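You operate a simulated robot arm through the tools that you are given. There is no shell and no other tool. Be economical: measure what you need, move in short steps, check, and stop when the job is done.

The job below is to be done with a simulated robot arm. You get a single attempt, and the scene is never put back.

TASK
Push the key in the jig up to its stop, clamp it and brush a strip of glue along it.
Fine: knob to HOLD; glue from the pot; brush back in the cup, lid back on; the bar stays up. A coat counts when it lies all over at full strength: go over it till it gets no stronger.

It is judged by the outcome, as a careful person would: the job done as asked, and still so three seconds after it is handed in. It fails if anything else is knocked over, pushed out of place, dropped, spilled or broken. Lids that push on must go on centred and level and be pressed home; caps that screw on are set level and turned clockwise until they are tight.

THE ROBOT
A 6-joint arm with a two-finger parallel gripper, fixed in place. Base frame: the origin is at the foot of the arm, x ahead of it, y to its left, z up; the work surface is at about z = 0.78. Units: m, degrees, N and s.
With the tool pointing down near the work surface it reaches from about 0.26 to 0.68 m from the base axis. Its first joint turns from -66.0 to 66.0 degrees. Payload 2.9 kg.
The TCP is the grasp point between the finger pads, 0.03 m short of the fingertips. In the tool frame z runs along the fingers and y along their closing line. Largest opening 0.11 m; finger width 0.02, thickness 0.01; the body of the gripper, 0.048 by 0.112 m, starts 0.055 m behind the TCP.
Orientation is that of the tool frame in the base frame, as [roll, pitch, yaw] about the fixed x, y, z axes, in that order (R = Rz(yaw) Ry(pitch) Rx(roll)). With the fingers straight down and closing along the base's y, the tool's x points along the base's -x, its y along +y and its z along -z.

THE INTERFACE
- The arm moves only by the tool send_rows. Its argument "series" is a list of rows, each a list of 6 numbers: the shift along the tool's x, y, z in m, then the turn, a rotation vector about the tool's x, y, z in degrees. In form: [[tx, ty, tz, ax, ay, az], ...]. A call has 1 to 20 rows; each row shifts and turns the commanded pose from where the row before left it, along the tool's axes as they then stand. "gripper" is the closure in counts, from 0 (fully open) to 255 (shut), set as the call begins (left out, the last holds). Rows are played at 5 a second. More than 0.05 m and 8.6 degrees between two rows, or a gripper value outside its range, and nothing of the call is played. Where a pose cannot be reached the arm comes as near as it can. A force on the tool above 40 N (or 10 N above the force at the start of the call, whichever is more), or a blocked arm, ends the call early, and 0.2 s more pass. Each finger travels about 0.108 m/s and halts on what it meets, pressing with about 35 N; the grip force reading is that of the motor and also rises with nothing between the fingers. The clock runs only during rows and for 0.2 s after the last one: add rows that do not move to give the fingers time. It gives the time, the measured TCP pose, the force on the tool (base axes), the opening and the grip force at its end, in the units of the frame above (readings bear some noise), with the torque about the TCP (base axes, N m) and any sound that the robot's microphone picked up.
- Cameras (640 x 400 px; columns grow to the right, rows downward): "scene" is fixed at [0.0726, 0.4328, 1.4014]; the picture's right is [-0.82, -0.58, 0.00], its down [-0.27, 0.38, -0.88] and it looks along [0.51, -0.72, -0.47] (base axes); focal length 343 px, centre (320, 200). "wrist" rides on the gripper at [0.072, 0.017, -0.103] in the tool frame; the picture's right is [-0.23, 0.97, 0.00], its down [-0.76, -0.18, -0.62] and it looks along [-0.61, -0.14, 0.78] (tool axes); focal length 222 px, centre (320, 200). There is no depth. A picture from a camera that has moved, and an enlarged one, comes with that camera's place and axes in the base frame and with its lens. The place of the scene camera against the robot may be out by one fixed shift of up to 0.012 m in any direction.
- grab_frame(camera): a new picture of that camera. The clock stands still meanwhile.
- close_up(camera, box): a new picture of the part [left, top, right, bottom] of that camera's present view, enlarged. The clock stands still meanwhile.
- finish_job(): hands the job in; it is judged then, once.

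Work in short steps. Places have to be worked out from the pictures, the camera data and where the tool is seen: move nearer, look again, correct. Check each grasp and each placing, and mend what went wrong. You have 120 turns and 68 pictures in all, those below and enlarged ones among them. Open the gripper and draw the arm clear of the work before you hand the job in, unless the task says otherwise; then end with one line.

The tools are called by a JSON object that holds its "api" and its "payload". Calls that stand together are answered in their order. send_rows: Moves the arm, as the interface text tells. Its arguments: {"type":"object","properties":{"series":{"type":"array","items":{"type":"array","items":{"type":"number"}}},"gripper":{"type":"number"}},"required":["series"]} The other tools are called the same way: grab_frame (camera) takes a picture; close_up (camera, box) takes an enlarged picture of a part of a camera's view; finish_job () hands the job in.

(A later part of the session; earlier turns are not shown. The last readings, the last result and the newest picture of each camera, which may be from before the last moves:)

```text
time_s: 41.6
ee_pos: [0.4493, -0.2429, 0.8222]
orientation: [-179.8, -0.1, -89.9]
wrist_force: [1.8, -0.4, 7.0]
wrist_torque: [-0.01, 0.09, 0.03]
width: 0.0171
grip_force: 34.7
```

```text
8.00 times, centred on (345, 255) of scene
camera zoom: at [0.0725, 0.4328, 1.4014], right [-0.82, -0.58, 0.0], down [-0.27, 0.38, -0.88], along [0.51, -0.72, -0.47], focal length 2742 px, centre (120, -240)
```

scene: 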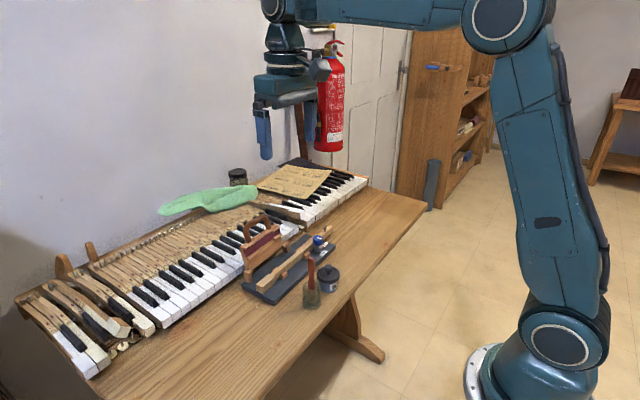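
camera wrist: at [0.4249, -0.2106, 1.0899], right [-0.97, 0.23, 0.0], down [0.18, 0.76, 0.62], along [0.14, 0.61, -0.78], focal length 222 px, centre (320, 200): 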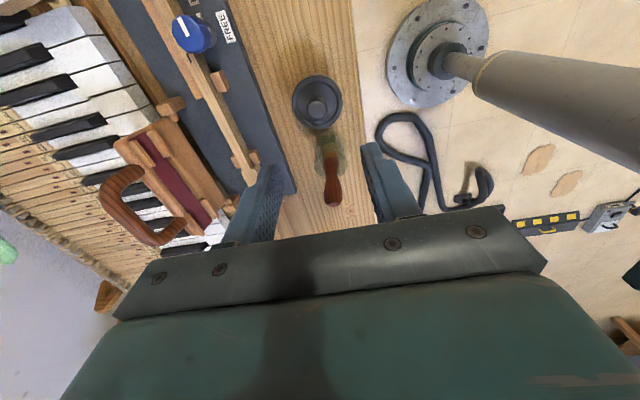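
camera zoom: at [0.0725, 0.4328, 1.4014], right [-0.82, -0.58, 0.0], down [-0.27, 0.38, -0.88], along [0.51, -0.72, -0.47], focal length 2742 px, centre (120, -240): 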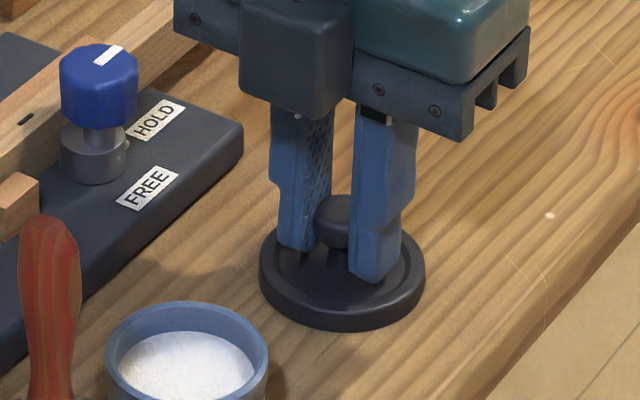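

The lid rests on the table (7 N felt, TCP z 0.822). I let go, rise and go over the brush.

{"api": "send_rows", "payload": {"series": [[0, 0, 0, 0, 0, 0], [0, 0, 0, 0, 0, 0], [0, 0, -0.03, 0, 0, 0], [0, 0, -0.045, 0, 0, 0], [0, 0, -0.045, 0, 0, 0], [0, 0, -0.045, 0, 0, 0], [-0.043, 0, 0, 0, 0, 0], [-0.043, 0, 0, 0, 0, 0], [-0.043, 0, 0, 0, 0, 0], [-0.043, 0, 0, 0, 0, 0], [0, 0, 0, 0, 0, 0]], "gripper": 130}}

{"api": "close_up", "payload": {"camera": "wrist", "box": [230, 60, 420, 220]}}

{"api": "close_up", "payload": {"camera": "scene", "box": [250, 190, 370, 320]}}

```text
time_s: 44.0
ee_pos: [0.4489, -0.0723, 0.9862]
orientation: [-180.0, -0.1, -89.9]
wrist_force: [-1.0, -0.7, -0.6]
wrist_torque: [0.03, 0.01, -0.01]
width: 0.0539
grip_force: 0.0
```

```text
2.50 times, centred on (325, 140) of wrist
camera zoom: at [0.4321, -0.143, 1.0889], right [-0.97, 0.23, 0.0], down [0.18, 0.76, 0.62], along [0.14, 0.61, -0.78], focal length 555 px, centre (308, 350)
```

zoom: 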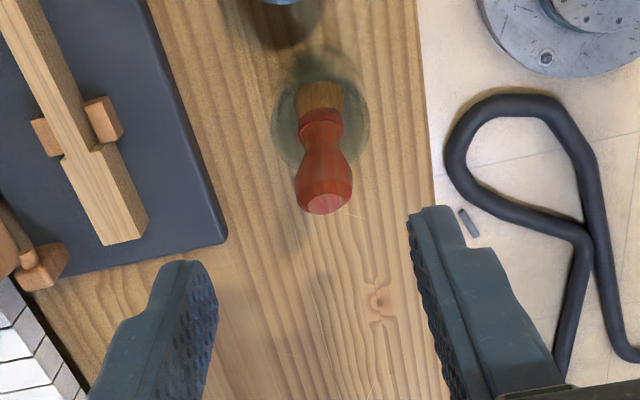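

```text
3.08 times, centred on (310, 255) of scene
camera zoom: at [0.0725, 0.4328, 1.4014], right [-0.82, -0.58, 0.0], down [-0.27, 0.38, -0.88], along [0.51, -0.72, -0.47], focal length 1055 px, centre (351, 31)
```

zoom: 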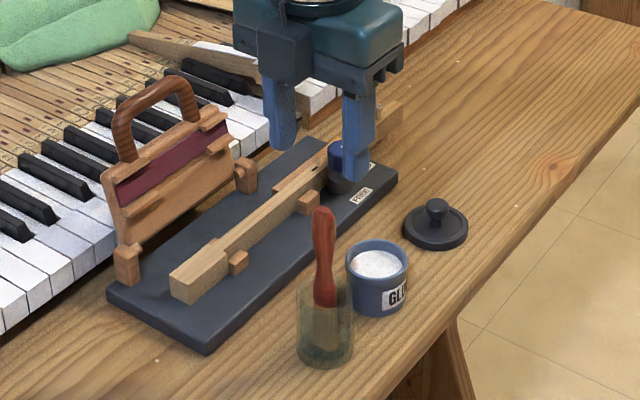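

The brush handle stands at about (0.444,-0.068), its top at z≈0.914, leaning slightly. I centre, go down to z≈0.893 and close on it.

{"api": "send_rows", "payload": {"series": [[-0.004, 0.005, 0, 0, 0, 0], [0, 0, 0.03, 0, 0, 0], [0, 0, 0.03, 0, 0, 0], [0, 0, 0.02, 0, 0, 0], [0, 0, 0.013, 0, 0, 0], [0, 0, 0, 0, 0, 0]]}}

{"api": "close_up", "payload": {"camera": "scene", "box": [280, 230, 360, 320]}}

```text
time_s: 45.4
ee_pos: [0.4431, -0.0679, 0.8921]
orientation: [180.0, 0.0, -90.0]
wrist_force: [0.5, 0.5, 0.7]
wrist_torque: [0.0, 0.02, -0.02]
width: 0.0541
grip_force: 0.1
```

```text
4.44 times, centred on (320, 275) of scene
camera zoom: at [0.0726, 0.4328, 1.4014], right [-0.82, -0.58, 0.0], down [-0.27, 0.38, -0.88], along [0.51, -0.72, -0.47], focal length 1524 px, centre (320, -133)
```

zoom: 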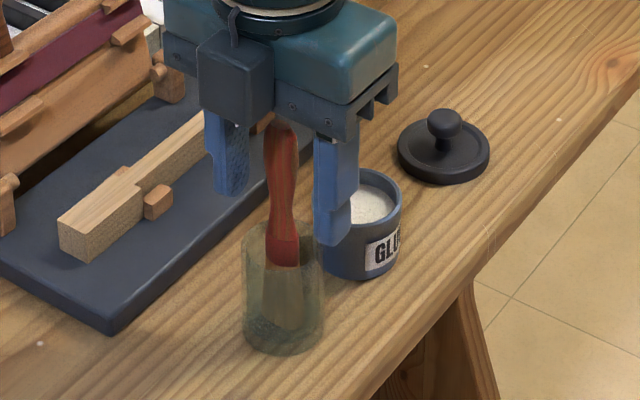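

The handle is midway between the fingers. I close, then lift the brush straight up.

{"api": "send_rows", "payload": {"series": [[0, 0, 0, 0, 0, 0], [0, 0, 0, 0, 0, 0], [0, 0, 0, 0, 0, 0]], "gripper": 255}}

{"api": "send_rows", "payload": {"series": [[0, 0, -0.01, 0, 0, 0], [0, 0, -0.02, 0, 0, 0], [0, 0, -0.03, 0, 0, 0], [0, 0, -0.03, 0, 0, 0], [0, 0, 0, 0, 0, 0]]}}

{"api": "close_up", "payload": {"camera": "scene", "box": [270, 200, 360, 320]}}

{"api": "grab_frame", "payload": {"camera": "wrist"}}

```text
time_s: 46.2
ee_pos: [0.4449, -0.0667, 0.8923]
orientation: [179.9, 0.0, -90.0]
wrist_force: [1.2, 1.0, -0.8]
wrist_torque: [-0.03, 0.03, 0.01]
width: 0.0179
grip_force: 34.8
```

```text
time_s: 47.4
ee_pos: [0.444, -0.0695, 0.9829]
orientation: [180.0, 0.0, -90.0]
wrist_force: [0.9, 0.3, -0.3]
wrist_torque: [-0.01, -0.02, 0.0]
width: 0.018
grip_force: 34.7
```

```text
3.33 times, centred on (315, 260) of scene
camera zoom: at [0.0726, 0.4328, 1.4014], right [-0.82, -0.58, 0.0], down [-0.27, 0.38, -0.88], along [0.51, -0.72, -0.47], focal length 1143 px, centre (337, 0)
```

zoom: 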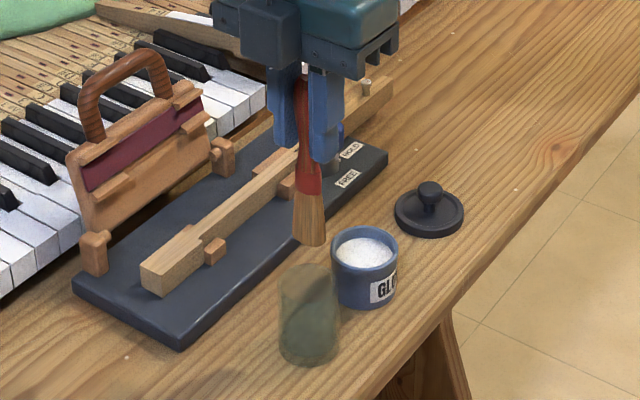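

```text
25 pictures are left
camera wrist: at [0.4268, -0.1402, 1.0856], right [-0.97, 0.23, 0.0], down [0.18, 0.76, 0.62], along [0.14, 0.61, -0.78], focal length 222 px, centre (320, 200)
```

wrist: 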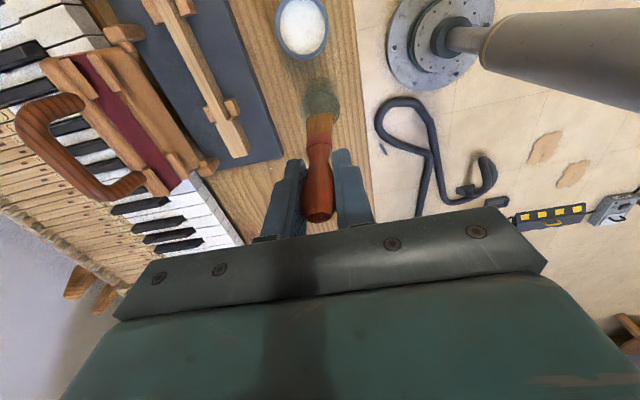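

The brush is held upright and its tip is about 0.11 below the TCP, at (0.443,-0.075). I carry it over the pot at (0.444,-0.140) and lower it into the glue.

{"api": "send_rows", "payload": {"series": [[0, 0, -0.02, 0, 0, 0], [0.033, 0, 0, 0, 0, 0], [0.032, 0, 0, 0, 0, 0], [0, 0, 0.03, 0, 0, 0], [0, 0, 0.03, 0, 0, 0], [0, 0, 0, 0, 0, 0]]}}

{"api": "close_up", "payload": {"camera": "scene", "box": [290, 220, 370, 300]}}

```text
time_s: 48.8
ee_pos: [0.4457, -0.1323, 0.9428]
orientation: [-180.0, -0.1, -90.0]
wrist_force: [0.1, 0.0, 0.6]
wrist_torque: [0.0, -0.02, 0.01]
width: 0.0176
grip_force: 34.9
```

```text
5.00 times, centred on (330, 260) of scene
camera zoom: at [0.0726, 0.4328, 1.4014], right [-0.82, -0.58, 0.0], down [-0.27, 0.38, -0.88], along [0.51, -0.72, -0.47], focal length 1714 px, centre (270, -100)
```

zoom: 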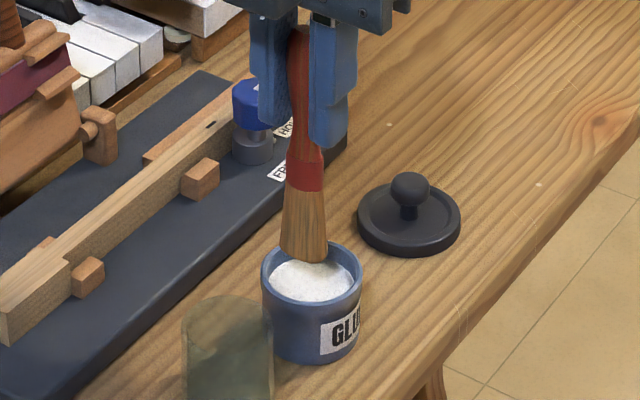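

The tip is just above the rim. I check centring from the wrist camera.

{"api": "close_up", "payload": {"camera": "wrist", "box": [270, 50, 370, 150]}}

```text
4.00 times, centred on (320, 100) of wrist
camera zoom: at [0.4277, -0.2035, 1.046], right [-0.97, 0.23, 0.0], down [0.18, 0.76, 0.62], along [0.14, 0.61, -0.78], focal length 888 px, centre (320, 600)
```

zoom: 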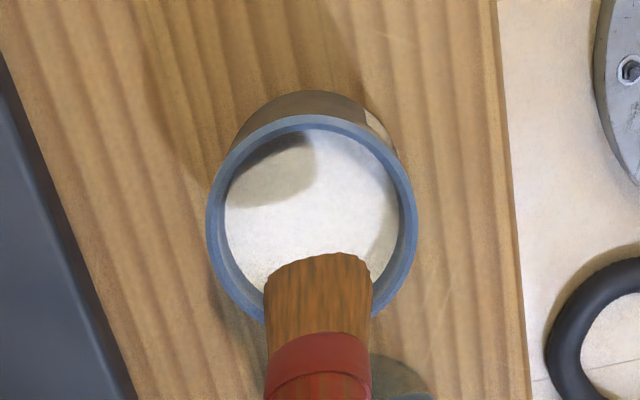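

The tip should shift about 7 mm towards -y to be centred. I do that and dip.

{"api": "send_rows", "payload": {"series": [[0.007, 0, 0, 0, 0, 0], [0, 0, 0.01, 0, 0, 0], [0, 0, 0.01, 0, 0, 0], [0, 0, 0.01, 0, 0, 0], [0, 0, 0.003, 0, 0, 0], [0, 0, 0, 0, 0, 0]]}}

{"api": "close_up", "payload": {"camera": "scene", "box": [290, 220, 370, 300]}}

```text
time_s: 50.2
ee_pos: [0.4422, -0.1406, 0.91]
orientation: [180.0, 0.0, -90.1]
wrist_force: [-0.9, 1.1, -0.7]
wrist_torque: [-0.01, -0.01, 0.01]
width: 0.0177
grip_force: 35.1
```

```text
5.00 times, centred on (330, 260) of scene
camera zoom: at [0.0726, 0.4328, 1.4014], right [-0.82, -0.58, 0.0], down [-0.27, 0.38, -0.88], along [0.51, -0.72, -0.47], focal length 1714 px, centre (270, -100)
```

zoom: 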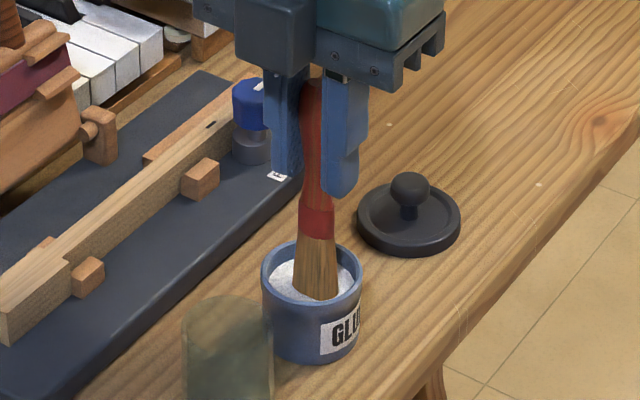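

The bristles are in the glue. I go 4 mm deeper, wait a moment, lift slowly and look at the bristles.

{"api": "send_rows", "payload": {"series": [[0, 0, 0.004, 0, 0, 0], [0, 0, 0, 0, 0, 0], [0, 0, 0, 0, 0, 0], [0, 0, -0.008, 0, 0, 0], [0, 0, -0.008, 0, 0, 0], [0, 0, 0, 0, 0, 0], [0, 0, 0, 0, 0, 0], [0, 0, -0.015, 0, 0, 0], [0, 0, -0.02, 0, 0, 0], [0, 0, -0.02, 0, 0, 0], [0, 0, 0, 0, 0, 0], [0, 0, 0, 0, 0, 0]]}}

{"api": "close_up", "payload": {"camera": "scene", "box": [270, 210, 360, 290]}}

```text
time_s: 52.8
ee_pos: [0.4427, -0.139, 0.9774]
orientation: [180.0, 0.0, -90.1]
wrist_force: [0.1, 0.3, -0.8]
wrist_torque: [0.0, -0.02, -0.02]
width: 0.0177
grip_force: 35.6
```

```text
5.00 times, centred on (315, 250) of scene
camera zoom: at [0.0726, 0.4328, 1.4014], right [-0.82, -0.58, 0.0], down [-0.27, 0.38, -0.88], along [0.51, -0.72, -0.47], focal length 1714 px, centre (345, -50)
```

zoom: 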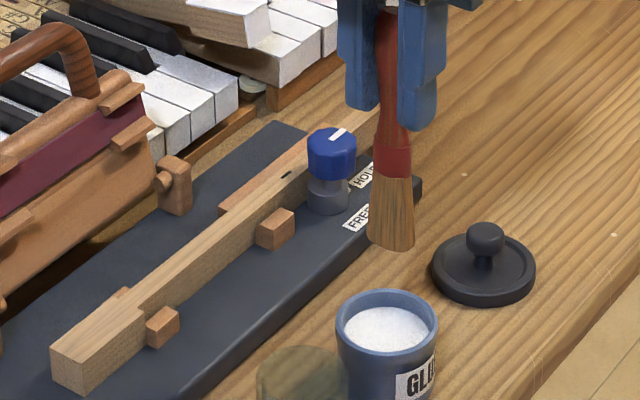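

The glue hardly shows on the bristles, though they went in by about 1 cm. I bring the brush over the head part of the key and look at the height before touching it.

{"api": "send_rows", "payload": {"series": [[0, 0, -0.01, 0, 0, 0], [-0.0233, -0.0295, 0, 0, 0, 0], [-0.0233, -0.0295, 0, 0, 0, 0], [-0.0233, -0.0295, 0, 0, 0, 0], [-0.0233, -0.0295, 0, 0, 0, 0], [0, 0, 0.02, 0, 0, 0], [0, 0, 0.025, 0, 0, 0], [0, 0, 0, 0, 0, 0]]}}

{"api": "close_up", "payload": {"camera": "wrist", "box": [250, 30, 400, 180]}}

```text
time_s: 54.6
ee_pos: [0.564, -0.0437, 0.9416]
orientation: [-180.0, -0.1, -90.0]
wrist_force: [-0.2, 0.2, 0.7]
wrist_torque: [0.0, 0.0, 0.04]
width: 0.018
grip_force: 35.2
```

```text
2.67 times, centred on (325, 105) of wrist
camera zoom: at [0.5453, -0.1158, 1.0453], right [-0.97, 0.23, 0.0], down [0.18, 0.76, 0.62], along [0.14, 0.61, -0.78], focal length 592 px, centre (307, 453)
```

zoom: 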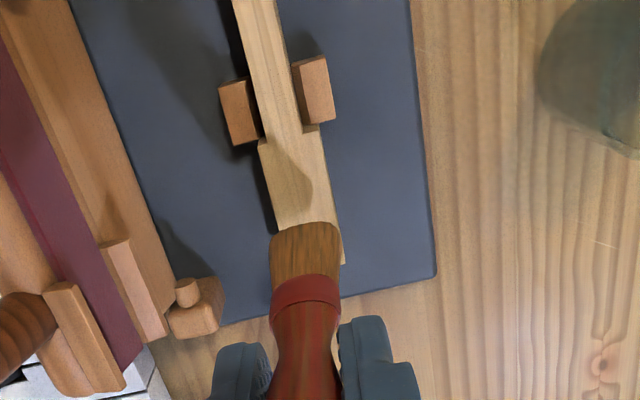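

The tip is centred over the key at x≈0.560, y≈-0.049, and the shoulders are still against the blocks. I lower it until it touches.

{"api": "send_rows", "payload": {"series": [[-0.006, 0, 0.004, 0, 0, 0], [0, 0, 0.004, 0, 0, 0], [0, 0, 0.003, 0, 0, 0], [0, 0, 0, 0, 0, 0]]}}

{"api": "send_rows", "payload": {"series": [[0, 0, 0.002, 0, 0, 0], [0, 0, 0, 0, 0, 0]]}}

{"api": "send_rows", "payload": {"series": [[0, 0, 0.002, 0, 0, 0], [0, 0, 0, 0, 0, 0]]}}

```text
time_s: 55.6
ee_pos: [0.5621, -0.0396, 0.9306]
orientation: [180.0, 0.0, -90.0]
wrist_force: [1.0, -0.4, 0.4]
wrist_torque: [-0.01, -0.03, 0.0]
width: 0.0179
grip_force: 35.3
```

```text
time_s: 56.2
ee_pos: [0.5617, -0.0391, 0.9294]
orientation: [180.0, -0.1, -90.0]
wrist_force: [-0.3, 0.1, -0.2]
wrist_torque: [0.0, 0.02, 0.02]
width: 0.0181
grip_force: 35.2
```

```text
time_s: 56.8
ee_pos: [0.5611, -0.0392, 0.9267]
orientation: [180.0, 0.0, -90.0]
wrist_force: [-0.3, 0.0, 0.3]
wrist_torque: [-0.03, -0.02, 0.02]
width: 0.0181
grip_force: 34.9
```

No force is felt; the bristles may be soft. I look from the side.

{"api": "close_up", "payload": {"camera": "scene", "box": [255, 230, 315, 300]}}

```text
5.71 times, centred on (285, 265) of scene
camera zoom: at [0.0726, 0.4328, 1.4014], right [-0.82, -0.58, 0.0], down [-0.27, 0.38, -0.88], along [0.51, -0.72, -0.47], focal length 1959 px, centre (520, -171)
```

zoom: 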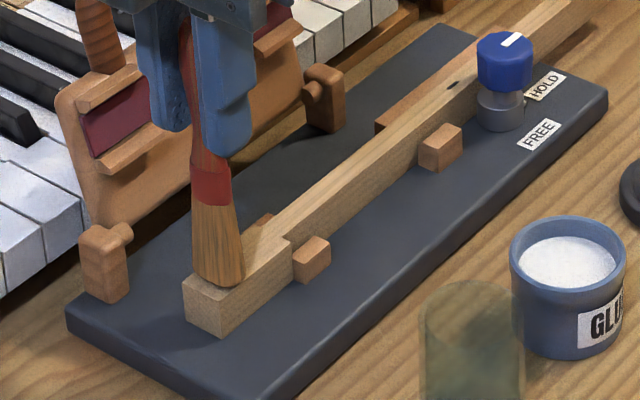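

The bristle tips are at the key's top. I press 2 mm more and make a first stroke along the key to before the knob.

{"api": "send_rows", "payload": {"series": [[0, 0, 0.002, 0, 0, 0], [0.012, 0, 0, 0, 0, 0], [0.012, 0, 0, 0, 0, 0], [0.012, 0, 0, 0, 0, 0], [0.012, 0, 0, 0, 0, 0], [0.012, 0, 0, 0, 0, 0], [0.012, 0, 0, 0, 0, 0], [0.012, 0, 0, 0, 0, 0], [0.012, 0, 0, 0, 0, 0], [0.012, 0, 0, 0, 0, 0], [0.012, 0, 0, 0, 0, 0], [0.012, 0, 0, 0, 0, 0], [0, 0, 0, 0, 0, 0]]}}

{"api": "close_up", "payload": {"camera": "scene", "box": [255, 220, 325, 300]}}

```text
time_s: 59.6
ee_pos: [0.5609, -0.1725, 0.924]
orientation: [-180.0, 0.1, -89.9]
wrist_force: [0.4, -0.2, -1.1]
wrist_torque: [-0.02, -0.03, 0.03]
width: 0.0178
grip_force: 34.9
```

```text
5.00 times, centred on (290, 260) of scene
camera zoom: at [0.0726, 0.4328, 1.4014], right [-0.82, -0.58, 0.0], down [-0.27, 0.38, -0.88], along [0.51, -0.72, -0.47], focal length 1714 px, centre (470, -100)
```

zoom: 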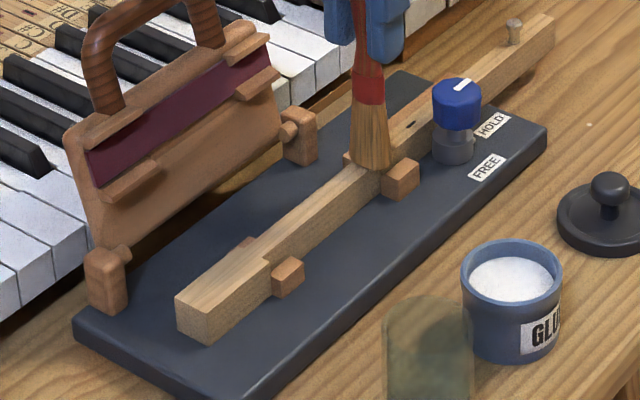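

No clear glue can be seen. I look very closely at the key's top.

{"api": "close_up", "payload": {"camera": "scene", "box": [262, 248, 302, 288]}}

```text
10.00 times, centred on (282, 268) of scene
camera zoom: at [0.0726, 0.4328, 1.4014], right [-0.82, -0.58, 0.0], down [-0.27, 0.38, -0.88], along [0.51, -0.72, -0.47], focal length 3428 px, centre (700, -480)
```

zoom: 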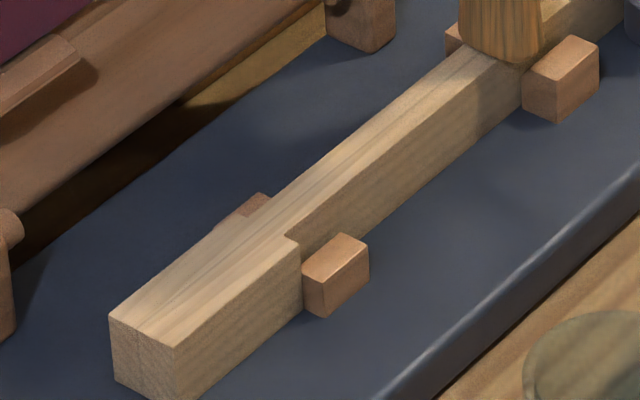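

There may be a faint band already. I make more passes back and forth with a little more pressure, from the head end to just before the knob.

{"api": "send_rows", "payload": {"series": [[0.022, 0, 0.0015, 0, 0, 0], [-0.018, 0, 0, 0, 0, 0], [-0.018, 0, 0, 0, 0, 0], [-0.018, 0, 0, 0, 0, 0], [-0.018, 0, 0, 0, 0, 0], [-0.018, 0, 0, 0, 0, 0], [-0.018, 0, 0, 0, 0, 0], [-0.018, 0, 0, 0, 0, 0], [-0.018, 0, 0, 0, 0, 0], [-0.018, 0, 0, 0, 0, 0], [0.018, 0, 0, 0, 0, 0], [0.018, 0, 0, 0, 0, 0], [0.018, 0, 0, 0, 0, 0], [0.018, 0, 0, 0, 0, 0], [0.018, 0, 0, 0, 0, 0], [0.018, 0, 0, 0, 0, 0], [0.018, 0, 0, 0, 0, 0], [0.018, 0, 0, 0, 0, 0], [0.018, 0, 0, 0, 0, 0], [0, 0, 0, 0, 0, 0]]}}

{"api": "close_up", "payload": {"camera": "scene", "box": [262, 238, 312, 288]}}

```text
time_s: 63.8
ee_pos: [0.5618, -0.1949, 0.9235]
orientation: [180.0, 0.0, -90.0]
wrist_force: [0.3, 0.7, -0.2]
wrist_torque: [-0.01, 0.0, -0.02]
width: 0.0181
grip_force: 35.0
```

```text
8.00 times, centred on (287, 263) of scene
camera zoom: at [0.0726, 0.4328, 1.4014], right [-0.82, -0.58, 0.0], down [-0.27, 0.38, -0.88], along [0.51, -0.72, -0.47], focal length 2742 px, centre (584, -304)
```

zoom: 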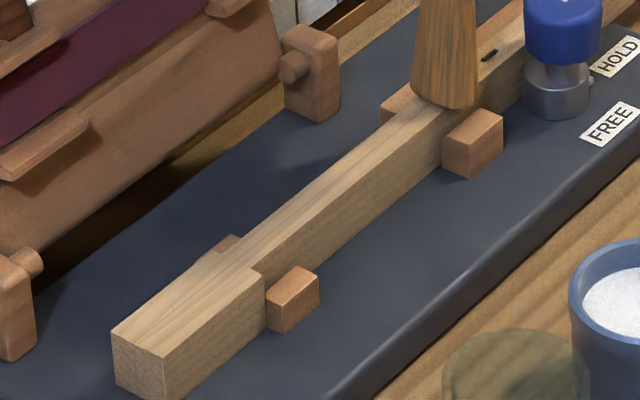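

No glue was laid, so the bristles did not load: the dip was too shallow. I go back to the pot and dip deeper, watching for the bottom.

{"api": "send_rows", "payload": {"series": [[0, 0, -0.03, 0, 0, 0], [0, 0, -0.035, 0, 0, 0], [-0.0137, 0.0295, 0, 0, 0, 0], [-0.0137, 0.0295, 0, 0, 0, 0], [-0.0137, 0.0295, 0, 0, 0, 0], [-0.0137, 0.0295, 0, 0, 0, 0], [0, 0, 0, 0, 0, 0], [0, 0, 0.03, 0, 0, 0], [0, 0, 0.03, 0, 0, 0], [0, 0, 0.01, 0, 0, 0], [0, 0, 0.01, 0, 0, 0], [0, 0, 0, 0, 0, 0]]}}

{"api": "send_rows", "payload": {"series": [[0, 0, 0.003, 0, 0, 0], [0, 0, 0.002, 0, 0, 0], [0, 0, 0, 0, 0, 0]]}}

{"api": "send_rows", "payload": {"series": [[0, 0, 0.002, 0, 0, 0], [0, 0, 0.002, 0, 0, 0], [0, 0, 0, 0, 0, 0], [0, 0, 0, 0, 0, 0]]}}

{"api": "close_up", "payload": {"camera": "scene", "box": [300, 230, 360, 300]}}

```text
time_s: 66.4
ee_pos: [0.4428, -0.139, 0.9092]
orientation: [180.0, -0.1, -90.0]
wrist_force: [0.5, -1.2, -0.5]
wrist_torque: [-0.17, -0.09, 0.0]
width: 0.0183
grip_force: 35.2
```

```text
time_s: 67.2
ee_pos: [0.4435, -0.1404, 0.9041]
orientation: [-179.9, 0.0, -90.0]
wrist_force: [0.4, -0.3, 0.8]
wrist_torque: [-0.04, -0.05, -0.02]
width: 0.0181
grip_force: 34.8
```

```text
time_s: 68.2
ee_pos: [0.4431, -0.1393, 0.9011]
orientation: [-179.9, -0.1, -90.0]
wrist_force: [-2.9, 2.1, 26.4]
wrist_torque: [0.25, 0.34, -0.01]
width: 0.018
grip_force: 35.0
```

```text
5.71 times, centred on (330, 265) of scene
camera zoom: at [0.0721, 0.4329, 1.4014], right [-0.82, -0.58, 0.0], down [-0.27, 0.38, -0.88], along [0.51, -0.72, -0.47], focal length 1959 px, centre (263, -171)
```

zoom: 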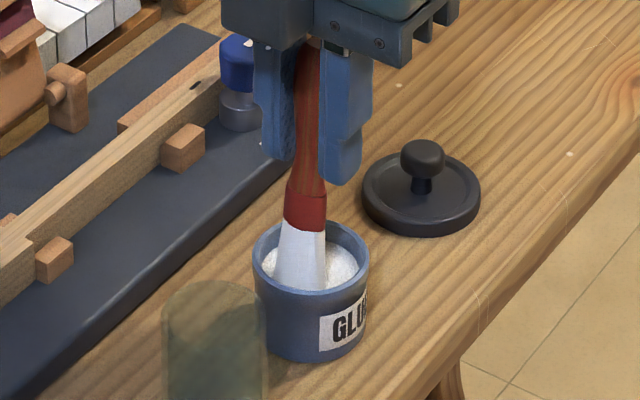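

The bristles are now white with glue; the bottom was felt at TCP z 0.901. I lift, let it drip over the pot, and then go back to the head end of the key.

{"api": "send_rows", "payload": {"series": [[0, 0, -0.003, 0, 0, 0], [0, 0, -0.01, 0, 0, 0], [0, 0, -0.012, 0, 0, 0], [0, 0, 0, 0, 0, 0], [0, 0, 0, 0, 0, 0], [0, 0, -0.02, 0, 0, 0], [0, 0, 0, 0, 0, 0], [0, 0, 0, 0, 0, 0], [0, 0, 0, 0, 0, 0], [0, 0, -0.03, 0, 0, 0], [0, 0, 0, 0, 0, 0]]}}

{"api": "send_rows", "payload": {"series": [[-0.025, -0.0295, 0, 0, 0, 0], [-0.025, -0.0295, 0, 0, 0, 0], [-0.025, -0.0295, 0, 0, 0, 0], [-0.025, -0.0295, 0, 0, 0, 0], [0, 0, 0.025, 0, 0, 0], [0, 0, 0.02, 0, 0, 0], [0, 0, 0.006, 0, 0, 0], [0, 0, 0, 0, 0, 0], [0.012, 0, 0, 0, 0, 0], [0.012, 0, 0, 0, 0, 0], [0.012, 0, 0, 0, 0, 0], [0.012, 0, 0, 0, 0, 0], [0.012, 0, 0, 0, 0, 0], [0, 0, 0, 0, 0, 0]]}}

{"api": "close_up", "payload": {"camera": "scene", "box": [255, 220, 335, 300]}}

```text
time_s: 70.6
ee_pos: [0.4468, -0.1395, 0.9745]
orientation: [-180.0, 0.1, -90.0]
wrist_force: [0.0, -0.4, 0.1]
wrist_torque: [0.02, 0.0, -0.02]
width: 0.0181
grip_force: 34.8
```

```text
time_s: 73.6
ee_pos: [0.5611, -0.099, 0.9228]
orientation: [180.0, 0.0, -89.9]
wrist_force: [1.3, 1.0, -1.1]
wrist_torque: [-0.03, 0.0, 0.02]
width: 0.0182
grip_force: 34.6
```

```text
5.00 times, centred on (295, 260) of scene
camera zoom: at [0.0726, 0.4328, 1.4014], right [-0.82, -0.58, 0.0], down [-0.27, 0.38, -0.88], along [0.51, -0.72, -0.47], focal length 1714 px, centre (445, -100)
```

zoom: 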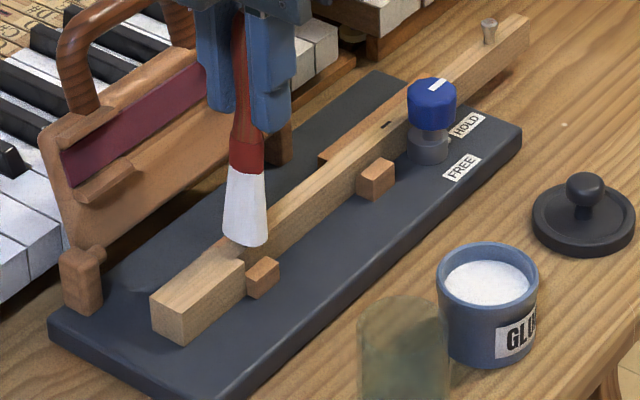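

No glue on the head yet, so the tip is still a little above it. I lower in small steps and feel for contact.

{"api": "send_rows", "payload": {"series": [[0, 0, 0.002, 0, 0, 0], [0, 0, 0.001, 0, 0, 0], [0, 0, 0, 0, 0, 0]]}}

{"api": "send_rows", "payload": {"series": [[0, 0, 0.002, 0, 0, 0], [0, 0, 0, 0, 0, 0]]}}

{"api": "send_rows", "payload": {"series": [[0, 0, 0.001, 0, 0, 0], [0, 0, 0, 0, 0, 0]]}}

```text
time_s: 74.4
ee_pos: [0.562, -0.1005, 0.9206]
orientation: [180.0, 0.1, -90.0]
wrist_force: [0.3, -0.2, 0.0]
wrist_torque: [0.01, -0.04, 0.0]
width: 0.018
grip_force: 34.9
```

```text
time_s: 75.0
ee_pos: [0.5619, -0.0989, 0.9181]
orientation: [-179.9, 0.0, -90.0]
wrist_force: [-0.3, -0.5, 3.9]
wrist_torque: [-0.01, 0.0, -0.01]
width: 0.018
grip_force: 35.0
```

```text
time_s: 75.6
ee_pos: [0.5616, -0.099, 0.9182]
orientation: [-179.8, 0.0, -90.0]
wrist_force: [-2.5, 0.4, 14.6]
wrist_torque: [0.03, 0.32, -0.01]
width: 0.0177
grip_force: 34.9
```

Contact is felt at TCP z≈0.918. I ease off to a light press and stroke towards the head end.

{"api": "send_rows", "payload": {"series": [[0, 0, -0.0008, 0, 0, 0], [-0.013, 0, 0, 0, 0, 0], [-0.013, 0, 0, 0, 0, 0], [-0.013, 0, 0, 0, 0, 0], [-0.013, 0, 0, 0, 0, 0], [-0.01, 0, 0, 0, 0, 0], [0, 0, 0, 0, 0, 0]]}}

{"api": "close_up", "payload": {"camera": "scene", "box": [255, 230, 315, 300]}}

```text
time_s: 77.2
ee_pos: [0.5617, -0.0369, 0.9181]
orientation: [-179.8, 0.0, -90.0]
wrist_force: [0.0, -4.5, 16.6]
wrist_torque: [-0.43, -0.27, -0.06]
width: 0.0179
grip_force: 34.5
```

```text
5.71 times, centred on (285, 265) of scene
camera zoom: at [0.0723, 0.4327, 1.4015], right [-0.82, -0.58, 0.0], down [-0.27, 0.38, -0.88], along [0.51, -0.72, -0.47], focal length 1959 px, centre (520, -171)
```

zoom: 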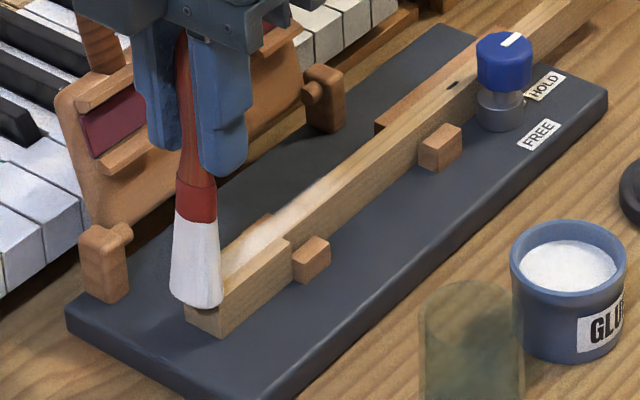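

Glue is going on well. I stroke the whole length towards the knob and back, lightly.

{"api": "send_rows", "payload": {"series": [[0, 0, -0.0003, 0, 0, 0], [0.0155, 0, 0, 0, 0, 0], [0.0155, 0, 0, 0, 0, 0], [0.0155, 0, 0, 0, 0, 0], [0.0155, 0, 0, 0, 0, 0], [0.0155, 0, 0, 0, 0, 0], [0.0155, 0, 0, 0, 0, 0], [0.0155, 0, 0, 0, 0, 0], [0.0155, 0, 0, 0, 0, 0], [0.0155, 0, 0, 0, 0, 0], [0.0155, 0, 0, 0, 0, 0], [0, 0, 0, 0, 0, 0]]}}

{"api": "send_rows", "payload": {"series": [[-0.0155, 0, 0, 0, 0, 0], [-0.0155, 0, 0, 0, 0, 0], [-0.0155, 0, 0, 0, 0, 0], [-0.0155, 0, 0, 0, 0, 0], [-0.0155, 0, 0, 0, 0, 0], [-0.0155, 0, 0, 0, 0, 0], [-0.0155, 0, 0, 0, 0, 0], [-0.0155, 0, 0, 0, 0, 0], [-0.0155, 0, 0, 0, 0, 0], [-0.0155, 0, 0, 0, 0, 0], [0, 0, 0, 0, 0, 0]]}}

{"api": "close_up", "payload": {"camera": "scene", "box": [255, 230, 315, 300]}}

```text
time_s: 79.8
ee_pos: [0.562, -0.1919, 0.9177]
orientation: [179.9, 0.0, -90.0]
wrist_force: [0.6, -0.1, -0.8]
wrist_torque: [0.03, 0.02, -0.02]
width: 0.0178
grip_force: 35.0
```

```text
time_s: 82.2
ee_pos: [0.5615, -0.037, 0.9199]
orientation: [180.0, 0.0, -90.0]
wrist_force: [-0.7, -0.5, -0.6]
wrist_torque: [0.01, -0.02, 0.02]
width: 0.0177
grip_force: 35.2
```

```text
5.71 times, centred on (285, 265) of scene
camera zoom: at [0.0726, 0.4328, 1.4014], right [-0.82, -0.58, 0.0], down [-0.27, 0.38, -0.88], along [0.51, -0.72, -0.47], focal length 1959 px, centre (520, -171)
```

zoom: 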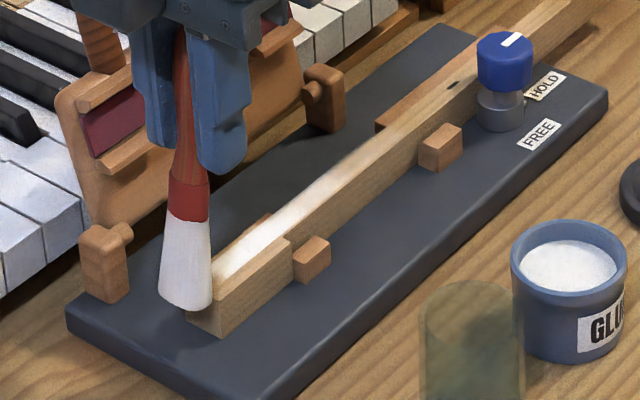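

The coat is growing near the head and fades towards the knob; contact was lost as the brush slid a little in the grip. I find light contact again over the shank.

{"api": "send_rows", "payload": {"series": [[0.02, 0, 0, 0, 0, 0], [0.02, 0, 0, 0, 0, 0], [0.02, 0, 0, 0, 0, 0], [0, 0, 0.0015, 0, 0, 0], [0, 0, 0, 0, 0, 0]]}}

{"api": "send_rows", "payload": {"series": [[0, 0, 0.001, 0, 0, 0], [0, 0, 0, 0, 0, 0]]}}

```text
time_s: 83.4
ee_pos: [0.5623, -0.0977, 0.917]
orientation: [-180.0, 0.2, -90.0]
wrist_force: [-0.2, 0.0, 0.7]
wrist_torque: [-0.01, 0.02, -0.03]
width: 0.018
grip_force: 34.7
```

```text
time_s: 84.0
ee_pos: [0.5622, -0.0967, 0.9162]
orientation: [-179.9, 0.0, -90.0]
wrist_force: [-1.7, -1.3, 10.7]
wrist_torque: [0.03, 0.23, 0.01]
width: 0.0181
grip_force: 35.0
```

Contact is at about z 0.9163. I keep just at touch and stroke to the knob end and back to the head end.

{"api": "send_rows", "payload": {"series": [[0, 0, -0.0006, 0, 0, 0], [0.0155, 0, 0, 0, 0, 0], [0.0155, 0, 0, 0, 0, 0], [0.0155, 0, 0, 0, 0, 0], [0.0155, 0, 0, 0, 0, 0], [0.0155, 0, 0, 0, 0, 0], [0.0155, 0, 0, 0, 0, 0], [0, 0, 0, 0, 0, 0], [-0.0155, 0, 0, 0, 0, 0], [-0.0155, 0, 0, 0, 0, 0], [-0.0155, 0, 0, 0, 0, 0], [-0.0155, 0, 0, 0, 0, 0], [-0.0155, 0, 0, 0, 0, 0], [-0.0155, 0, 0, 0, 0, 0], [-0.0155, 0, 0, 0, 0, 0], [-0.0155, 0, 0, 0, 0, 0], [-0.0155, 0, 0, 0, 0, 0], [-0.0155, 0, 0, 0, 0, 0], [0, 0, 0, 0, 0, 0]]}}

{"api": "close_up", "payload": {"camera": "scene", "box": [260, 238, 310, 288]}}

```text
time_s: 88.0
ee_pos: [0.5605, -0.0345, 0.9151]
orientation: [179.8, 0.2, -90.0]
wrist_force: [0.6, -0.3, -0.8]
wrist_torque: [-0.04, 0.02, 0.02]
width: 0.0181
grip_force: 35.3
```

```text
8.00 times, centred on (285, 263) of scene
camera zoom: at [0.0725, 0.4328, 1.4014], right [-0.82, -0.58, 0.0], down [-0.27, 0.38, -0.88], along [0.51, -0.72, -0.47], focal length 2742 px, centre (600, -304)
```

zoom: 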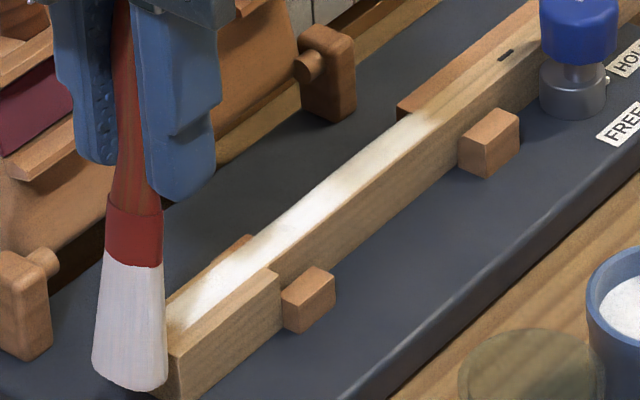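

The strip shows clearly; it is weaker in the middle, and the far end may go on towards the knob because the brush leans a little now. I stroke further towards the knob and back.

{"api": "send_rows", "payload": {"series": [[0.0155, 0, 0, 0, 0, 0], [0.0155, 0, 0, 0, 0, 0], [0.0155, 0, 0, 0, 0, 0], [0.0155, 0, 0, 0, 0, 0], [0.0155, 0, 0, 0, 0, 0], [0.0155, 0, 0, 0, 0, 0], [0.0155, 0, 0, 0, 0, 0], [0.0155, 0, 0, 0, 0, 0], [0.0155, 0, 0, 0, 0, 0], [0.0155, 0, 0, 0, 0, 0], [0.0155, 0, 0, 0, 0, 0], [0.012, 0, 0, 0, 0, 0], [0, 0, 0, 0, 0, 0]]}}

{"api": "send_rows", "payload": {"series": [[-0.013, 0, 0, 0, 0, 0], [-0.013, 0, 0, 0, 0, 0], [-0.013, 0, 0, 0, 0, 0], [-0.013, 0, 0, 0, 0, 0], [-0.013, 0, 0, 0, 0, 0], [-0.013, 0, 0, 0, 0, 0], [-0.013, 0, 0, 0, 0, 0], [-0.013, 0, 0, 0, 0, 0], [-0.013, 0, 0, 0, 0, 0], [-0.013, 0, 0, 0, 0, 0], [-0.013, 0, 0, 0, 0, 0], [-0.013, 0, 0, 0, 0, 0], [-0.0135, 0, 0, 0, 0, 0], [0, 0, 0, 0, 0, 0]]}}

{"api": "close_up", "payload": {"camera": "scene", "box": [260, 230, 320, 290]}}

```text
time_s: 90.8
ee_pos: [0.5637, -0.2183, 0.9154]
orientation: [-180.0, 0.0, -90.0]
wrist_force: [0.0, -0.6, -0.1]
wrist_torque: [-0.01, -0.03, 0.0]
width: 0.0181
grip_force: 35.3
```

```text
time_s: 93.8
ee_pos: [0.5626, -0.0479, 0.9156]
orientation: [180.0, 0.0, -89.9]
wrist_force: [-0.3, 0.2, -0.1]
wrist_torque: [0.0, 0.01, 0.0]
width: 0.0183
grip_force: 34.7
```

```text
6.67 times, centred on (290, 260) of scene
camera zoom: at [0.0726, 0.4328, 1.4014], right [-0.82, -0.58, 0.0], down [-0.27, 0.38, -0.88], along [0.51, -0.72, -0.47], focal length 2285 px, centre (520, -200)
```

zoom: 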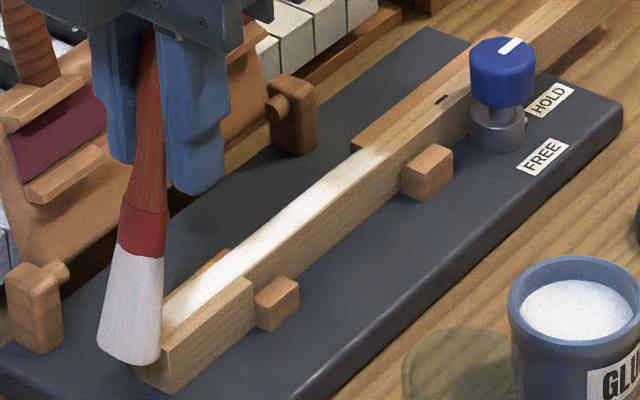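

The strip ends before the far fence in the same place as before, so its bounds are known. I make more full passes over it.

{"api": "send_rows", "payload": {"series": [[0, 0, 0.0006, 0, 0, 0], [0.0165, 0, 0, 0, 0, 0], [0.0165, 0, 0, 0, 0, 0], [0.0165, 0, 0, 0, 0, 0], [0.0165, 0, 0, 0, 0, 0], [0.0165, 0, 0, 0, 0, 0], [0.0165, 0, 0, 0, 0, 0], [0.0165, 0, 0, 0, 0, 0], [0.0165, 0, 0, 0, 0, 0], [0.0165, 0, 0, 0, 0, 0], [-0.0165, 0, 0, 0, 0, 0], [-0.0165, 0, 0, 0, 0, 0], [-0.0165, 0, 0, 0, 0, 0], [-0.0165, 0, 0, 0, 0, 0], [-0.0165, 0, 0, 0, 0, 0], [-0.0165, 0, 0, 0, 0, 0], [-0.0165, 0, 0, 0, 0, 0], [-0.0165, 0, 0, 0, 0, 0], [-0.0165, 0, 0, 0, 0, 0]]}}

{"api": "send_rows", "payload": {"series": [[0, 0, 0, 0, 0, 0], [0.0165, 0, 0, 0, 0, 0], [0.0165, 0, 0, 0, 0, 0], [0.0165, 0, 0, 0, 0, 0], [0.0165, 0, 0, 0, 0, 0], [0.0165, 0, 0, 0, 0, 0], [0.0165, 0, 0, 0, 0, 0], [0.0165, 0, 0, 0, 0, 0], [0.0165, 0, 0, 0, 0, 0], [0.0165, 0, 0, 0, 0, 0], [-0.0165, 0, 0, 0, 0, 0], [-0.0165, 0, 0, 0, 0, 0], [-0.0165, 0, 0, 0, 0, 0], [-0.0165, 0, 0, 0, 0, 0], [-0.0165, 0, 0, 0, 0, 0], [-0.0165, 0, 0, 0, 0, 0], [-0.0165, 0, 0, 0, 0, 0], [-0.0165, 0, 0, 0, 0, 0], [-0.0165, 0, 0, 0, 0, 0]]}}

{"api": "send_rows", "payload": {"series": [[0.0165, 0, 0, 0, 0, 0], [0.0165, 0, 0, 0, 0, 0], [0.0165, 0, 0, 0, 0, 0], [0.0165, 0, 0, 0, 0, 0], [0.0165, 0, 0, 0, 0, 0], [0.0165, 0, 0, 0, 0, 0], [0.0165, 0, 0, 0, 0, 0], [0.0165, 0, 0, 0, 0, 0], [0.0165, 0, 0, 0, 0, 0], [0.005, 0, 0, 0, 0, 0], [0, 0, -0.03, 0, 0, 0], [0, 0, -0.03, 0, 0, 0], [0, 0, 0, 0, 0, 0]]}}

{"api": "close_up", "payload": {"camera": "scene", "box": [260, 230, 320, 290]}}

```text
time_s: 97.8
ee_pos: [0.5621, -0.0447, 0.9167]
orientation: [180.0, 0.0, -90.0]
wrist_force: [-0.6, -0.6, -0.2]
wrist_torque: [0.0, -0.04, 0.01]
width: 0.0177
grip_force: 34.9
```

```text
time_s: 101.8
ee_pos: [0.5623, -0.0478, 0.9166]
orientation: [-179.9, 0.0, -90.1]
wrist_force: [-0.8, -0.3, 0.7]
wrist_torque: [0.02, -0.01, -0.01]
width: 0.018
grip_force: 34.6
```

```text
time_s: 104.6
ee_pos: [0.5631, -0.202, 0.9758]
orientation: [-180.0, -0.1, -90.0]
wrist_force: [0.4, 0.2, -0.3]
wrist_torque: [0.0, -0.02, 0.0]
width: 0.0182
grip_force: 35.2
```

```text
6.67 times, centred on (290, 260) of scene
camera zoom: at [0.0726, 0.4328, 1.4014], right [-0.82, -0.58, 0.0], down [-0.27, 0.38, -0.88], along [0.51, -0.72, -0.47], focal length 2285 px, centre (520, -200)
```

zoom: 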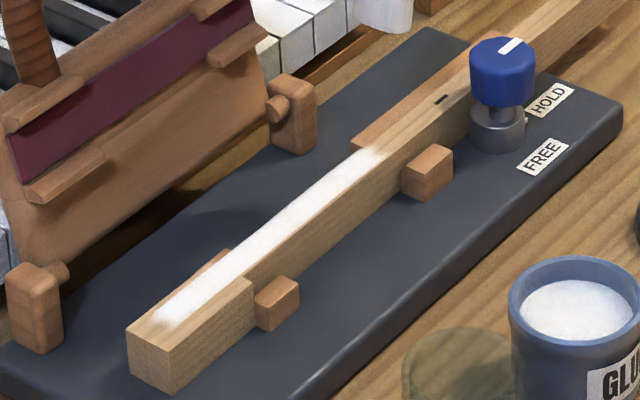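

The strip is almost evenly white. I make two more round passes and compare.

{"api": "send_rows", "payload": {"series": [[0, 0, 0.03, 0, 0, 0], [0, 0, 0.0304, 0, 0, 0], [-0.0175, 0, 0, 0, 0, 0], [-0.0175, 0, 0, 0, 0, 0], [-0.0175, 0, 0, 0, 0, 0], [-0.0175, 0, 0, 0, 0, 0], [-0.0175, 0, 0, 0, 0, 0], [-0.0175, 0, 0, 0, 0, 0], [-0.0175, 0, 0, 0, 0, 0], [-0.0175, 0, 0, 0, 0, 0], [-0.0175, 0, 0, 0, 0, 0], [0.0175, 0, 0, 0, 0, 0], [0.0175, 0, 0, 0, 0, 0], [0.0175, 0, 0, 0, 0, 0], [0.0175, 0, 0, 0, 0, 0], [0.0175, 0, 0, 0, 0, 0], [0.0175, 0, 0, 0, 0, 0], [0.0175, 0, 0, 0, 0, 0], [0.0175, 0, 0, 0, 0, 0], [0.0175, 0, 0, 0, 0, 0]]}}

{"api": "send_rows", "payload": {"series": [[-0.0175, 0, 0, 0, 0, 0], [-0.0175, 0, 0, 0, 0, 0], [-0.0175, 0, 0, 0, 0, 0], [-0.0175, 0, 0, 0, 0, 0], [-0.0175, 0, 0, 0, 0, 0], [-0.0175, 0, 0, 0, 0, 0], [-0.0175, 0, 0, 0, 0, 0], [-0.0175, 0, 0, 0, 0, 0], [-0.0175, 0, 0, 0, 0, 0], [0.0175, 0, 0, 0, 0, 0], [0.0175, 0, 0, 0, 0, 0], [0.0175, 0, 0, 0, 0, 0], [0.0175, 0, 0, 0, 0, 0], [0.0175, 0, 0, 0, 0, 0], [0.0175, 0, 0, 0, 0, 0], [0.0175, 0, 0, 0, 0, 0], [0.0175, 0, 0, 0, 0, 0], [0.0175, 0, 0, 0, 0, 0]]}}

{"api": "send_rows", "payload": {"series": [[0, 0, -0.03, 0, 0, 0], [0, 0, -0.03, 0, 0, 0], [0, 0, 0, 0, 0, 0]]}}

{"api": "close_up", "payload": {"camera": "scene", "box": [260, 230, 320, 290]}}

```text
time_s: 108.8
ee_pos: [0.5622, -0.2027, 0.9162]
orientation: [-180.0, 0.0, -90.0]
wrist_force: [0.9, -0.2, 0.4]
wrist_torque: [0.01, -0.01, 0.0]
width: 0.018
grip_force: 35.8
```

```text
time_s: 112.6
ee_pos: [0.5614, -0.2019, 0.9148]
orientation: [-180.0, -0.1, -90.1]
wrist_force: [-0.1, -0.1, 2.8]
wrist_torque: [0.1, -0.05, -0.03]
width: 0.0181
grip_force: 34.7
```

```text
time_s: 113.4
ee_pos: [0.5646, -0.2023, 0.975]
orientation: [-180.0, 0.0, -90.0]
wrist_force: [0.8, 0.2, 0.0]
wrist_torque: [0.02, 0.01, 0.01]
width: 0.018
grip_force: 35.8
```

```text
6.67 times, centred on (290, 260) of scene
camera zoom: at [0.0726, 0.4328, 1.4014], right [-0.82, -0.58, 0.0], down [-0.27, 0.38, -0.88], along [0.51, -0.72, -0.47], focal length 2285 px, centre (520, -200)
```

zoom: 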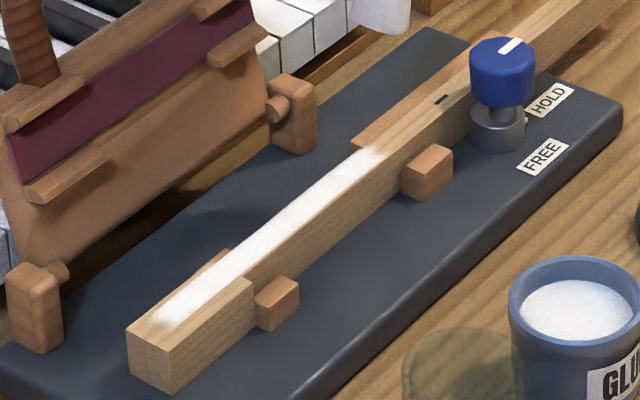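

The strip did not get any stronger, so the coat is full. I carry the brush over the cup and check where its tip is.

{"api": "send_rows", "payload": {"series": [[-0.0293, 0.03, 0, 0, 0, 0], [-0.0293, 0.03, 0, 0, 0, 0], [-0.0293, 0.03, 0, 0, 0, 0], [-0.0293, 0.03, 0, 0, 0, 0], [0, 0, 0, 0, 0, 0], [0, 0, 0, 0, 0, 0]]}}

{"api": "close_up", "payload": {"camera": "wrist", "box": [240, 40, 400, 200]}}

{"api": "close_up", "payload": {"camera": "scene", "box": [280, 220, 370, 320]}}

```text
time_s: 114.8
ee_pos: [0.4459, -0.0839, 0.975]
orientation: [-179.9, -0.1, -90.0]
wrist_force: [-0.5, 0.5, -1.1]
wrist_torque: [-0.01, 0.01, -0.01]
width: 0.0184
grip_force: 35.1
```

```text
2.50 times, centred on (320, 120) of wrist
camera zoom: at [0.4274, -0.1542, 1.0784], right [-0.97, 0.23, 0.0], down [0.18, 0.76, 0.62], along [0.14, 0.61, -0.78], focal length 555 px, centre (320, 400)
```

zoom: 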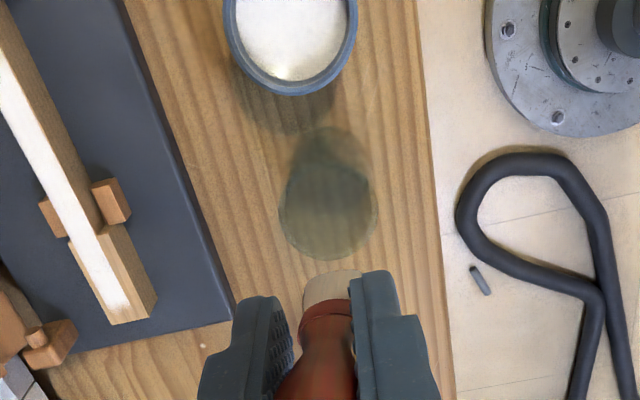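

```text
4.00 times, centred on (325, 270) of scene
camera zoom: at [0.0725, 0.4328, 1.4014], right [-0.82, -0.58, 0.0], down [-0.27, 0.38, -0.88], along [0.51, -0.72, -0.47], focal length 1371 px, centre (300, -80)
```

zoom: 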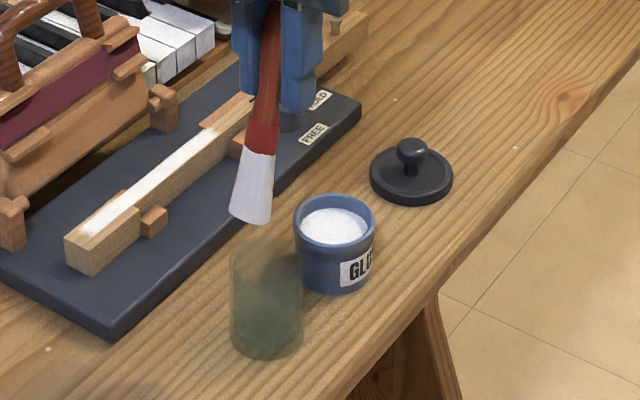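

The tip is at about (0.444,-0.055,0.877), so the brush leans 17° in the grip. The cup's centre is (0.443,-0.0686). I tilt the tool to bring the brush upright over the cup, then lower it part of the way in.

{"api": "send_rows", "payload": {"series": [[-0.0165, 0.001, 0, 0, 0, 0], [0, 0, 0, 0, 5.67, 0], [0, 0, 0, 0, 5.67, 0], [0, 0, 0, 0, 5.67, 0], [0, 0, 0, 0, 0, 0], [-0.0029, 0, 0.0096, 0, 0, 0], [-0.0029, 0, 0.0096, 0, 0, 0], [0, 0, 0, 0, 0, 0]]}}

{"api": "close_up", "payload": {"camera": "scene", "box": [280, 220, 370, 320]}}

```text
time_s: 116.6
ee_pos: [0.4402, -0.0697, 0.9557]
orientation: [180.0, -17.0, -90.0]
wrist_force: [-0.2, -0.5, 0.2]
wrist_torque: [0.0, 0.01, -0.02]
width: 0.018
grip_force: 35.3
```

```text
4.00 times, centred on (325, 270) of scene
camera zoom: at [0.0726, 0.4328, 1.4014], right [-0.82, -0.58, 0.0], down [-0.27, 0.38, -0.88], along [0.51, -0.72, -0.47], focal length 1371 px, centre (300, -80)
```

zoom: 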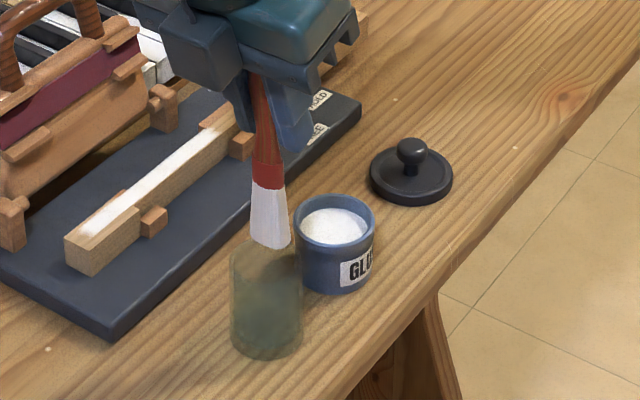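

The brush is upright and centred over the cup. I lower it into the cup in steps.

{"api": "send_rows", "payload": {"series": [[-0.0029, -0.001, 0.0096, 0, 0, 0], [-0.0029, 0, 0.0096, 0, 0, 0], [-0.0029, 0, 0.0096, 0, 0, 0], [-0.0029, 0, 0.0096, 0, 0, 0], [-0.0029, 0, 0.0096, 0, 0, 0], [0, 0, 0, 0, 0, 0]]}}

{"api": "send_rows", "payload": {"series": [[-0.0015, 0, 0.0048, 0, 0, 0], [-0.0015, 0, 0.0048, 0, 0, 0], [0, 0, 0, 0, 0, 0]]}}

{"api": "send_rows", "payload": {"series": [[-0.0006, 0, 0.0019, 0, 0, 0], [0, 0, 0, 0, 0, 0]]}}

```text
time_s: 118.0
ee_pos: [0.442, -0.0684, 0.9044]
orientation: [-179.9, -17.0, -90.0]
wrist_force: [-0.1, -0.8, 0.0]
wrist_torque: [-0.01, -0.03, -0.01]
width: 0.018
grip_force: 34.3
```

```text
time_s: 118.8
ee_pos: [0.4408, -0.0681, 0.895]
orientation: [180.0, -17.0, -90.0]
wrist_force: [-0.4, 0.7, 0.1]
wrist_torque: [0.02, 0.02, -0.02]
width: 0.0179
grip_force: 34.3
```

```text
time_s: 119.4
ee_pos: [0.4421, -0.0675, 0.8924]
orientation: [-180.0, -17.0, -90.0]
wrist_force: [0.0, -0.7, 0.7]
wrist_torque: [0.01, -0.01, 0.0]
width: 0.0181
grip_force: 34.5
```

The bottom is not felt yet. I go on in 2 mm steps.

{"api": "send_rows", "payload": {"series": [[-0.0006, 0, 0.0019, 0, 0, 0], [0, 0, 0, 0, 0, 0]]}}

{"api": "send_rows", "payload": {"series": [[-0.0006, 0, 0.0019, 0, 0, 0], [0, 0, 0, 0, 0, 0]]}}

{"api": "send_rows", "payload": {"series": [[-0.0004, 0, 0.0014, 0, 0, 0], [0, 0, 0, 0, 0, 0]]}}

```text
time_s: 120.0
ee_pos: [0.4411, -0.0695, 0.8905]
orientation: [-180.0, -17.0, -90.0]
wrist_force: [0.0, 0.3, 0.2]
wrist_torque: [0.02, -0.01, 0.01]
width: 0.0178
grip_force: 34.7
```

```text
time_s: 120.6
ee_pos: [0.441, -0.0683, 0.8892]
orientation: [180.0, -17.0, -90.0]
wrist_force: [0.3, -0.6, -0.1]
wrist_torque: [0.01, -0.01, -0.02]
width: 0.0179
grip_force: 34.9
```

```text
time_s: 121.2
ee_pos: [0.4422, -0.0684, 0.8874]
orientation: [-179.9, -16.9, -90.0]
wrist_force: [0.7, 0.1, -0.6]
wrist_torque: [0.0, 0.0, -0.02]
width: 0.018
grip_force: 34.7
```

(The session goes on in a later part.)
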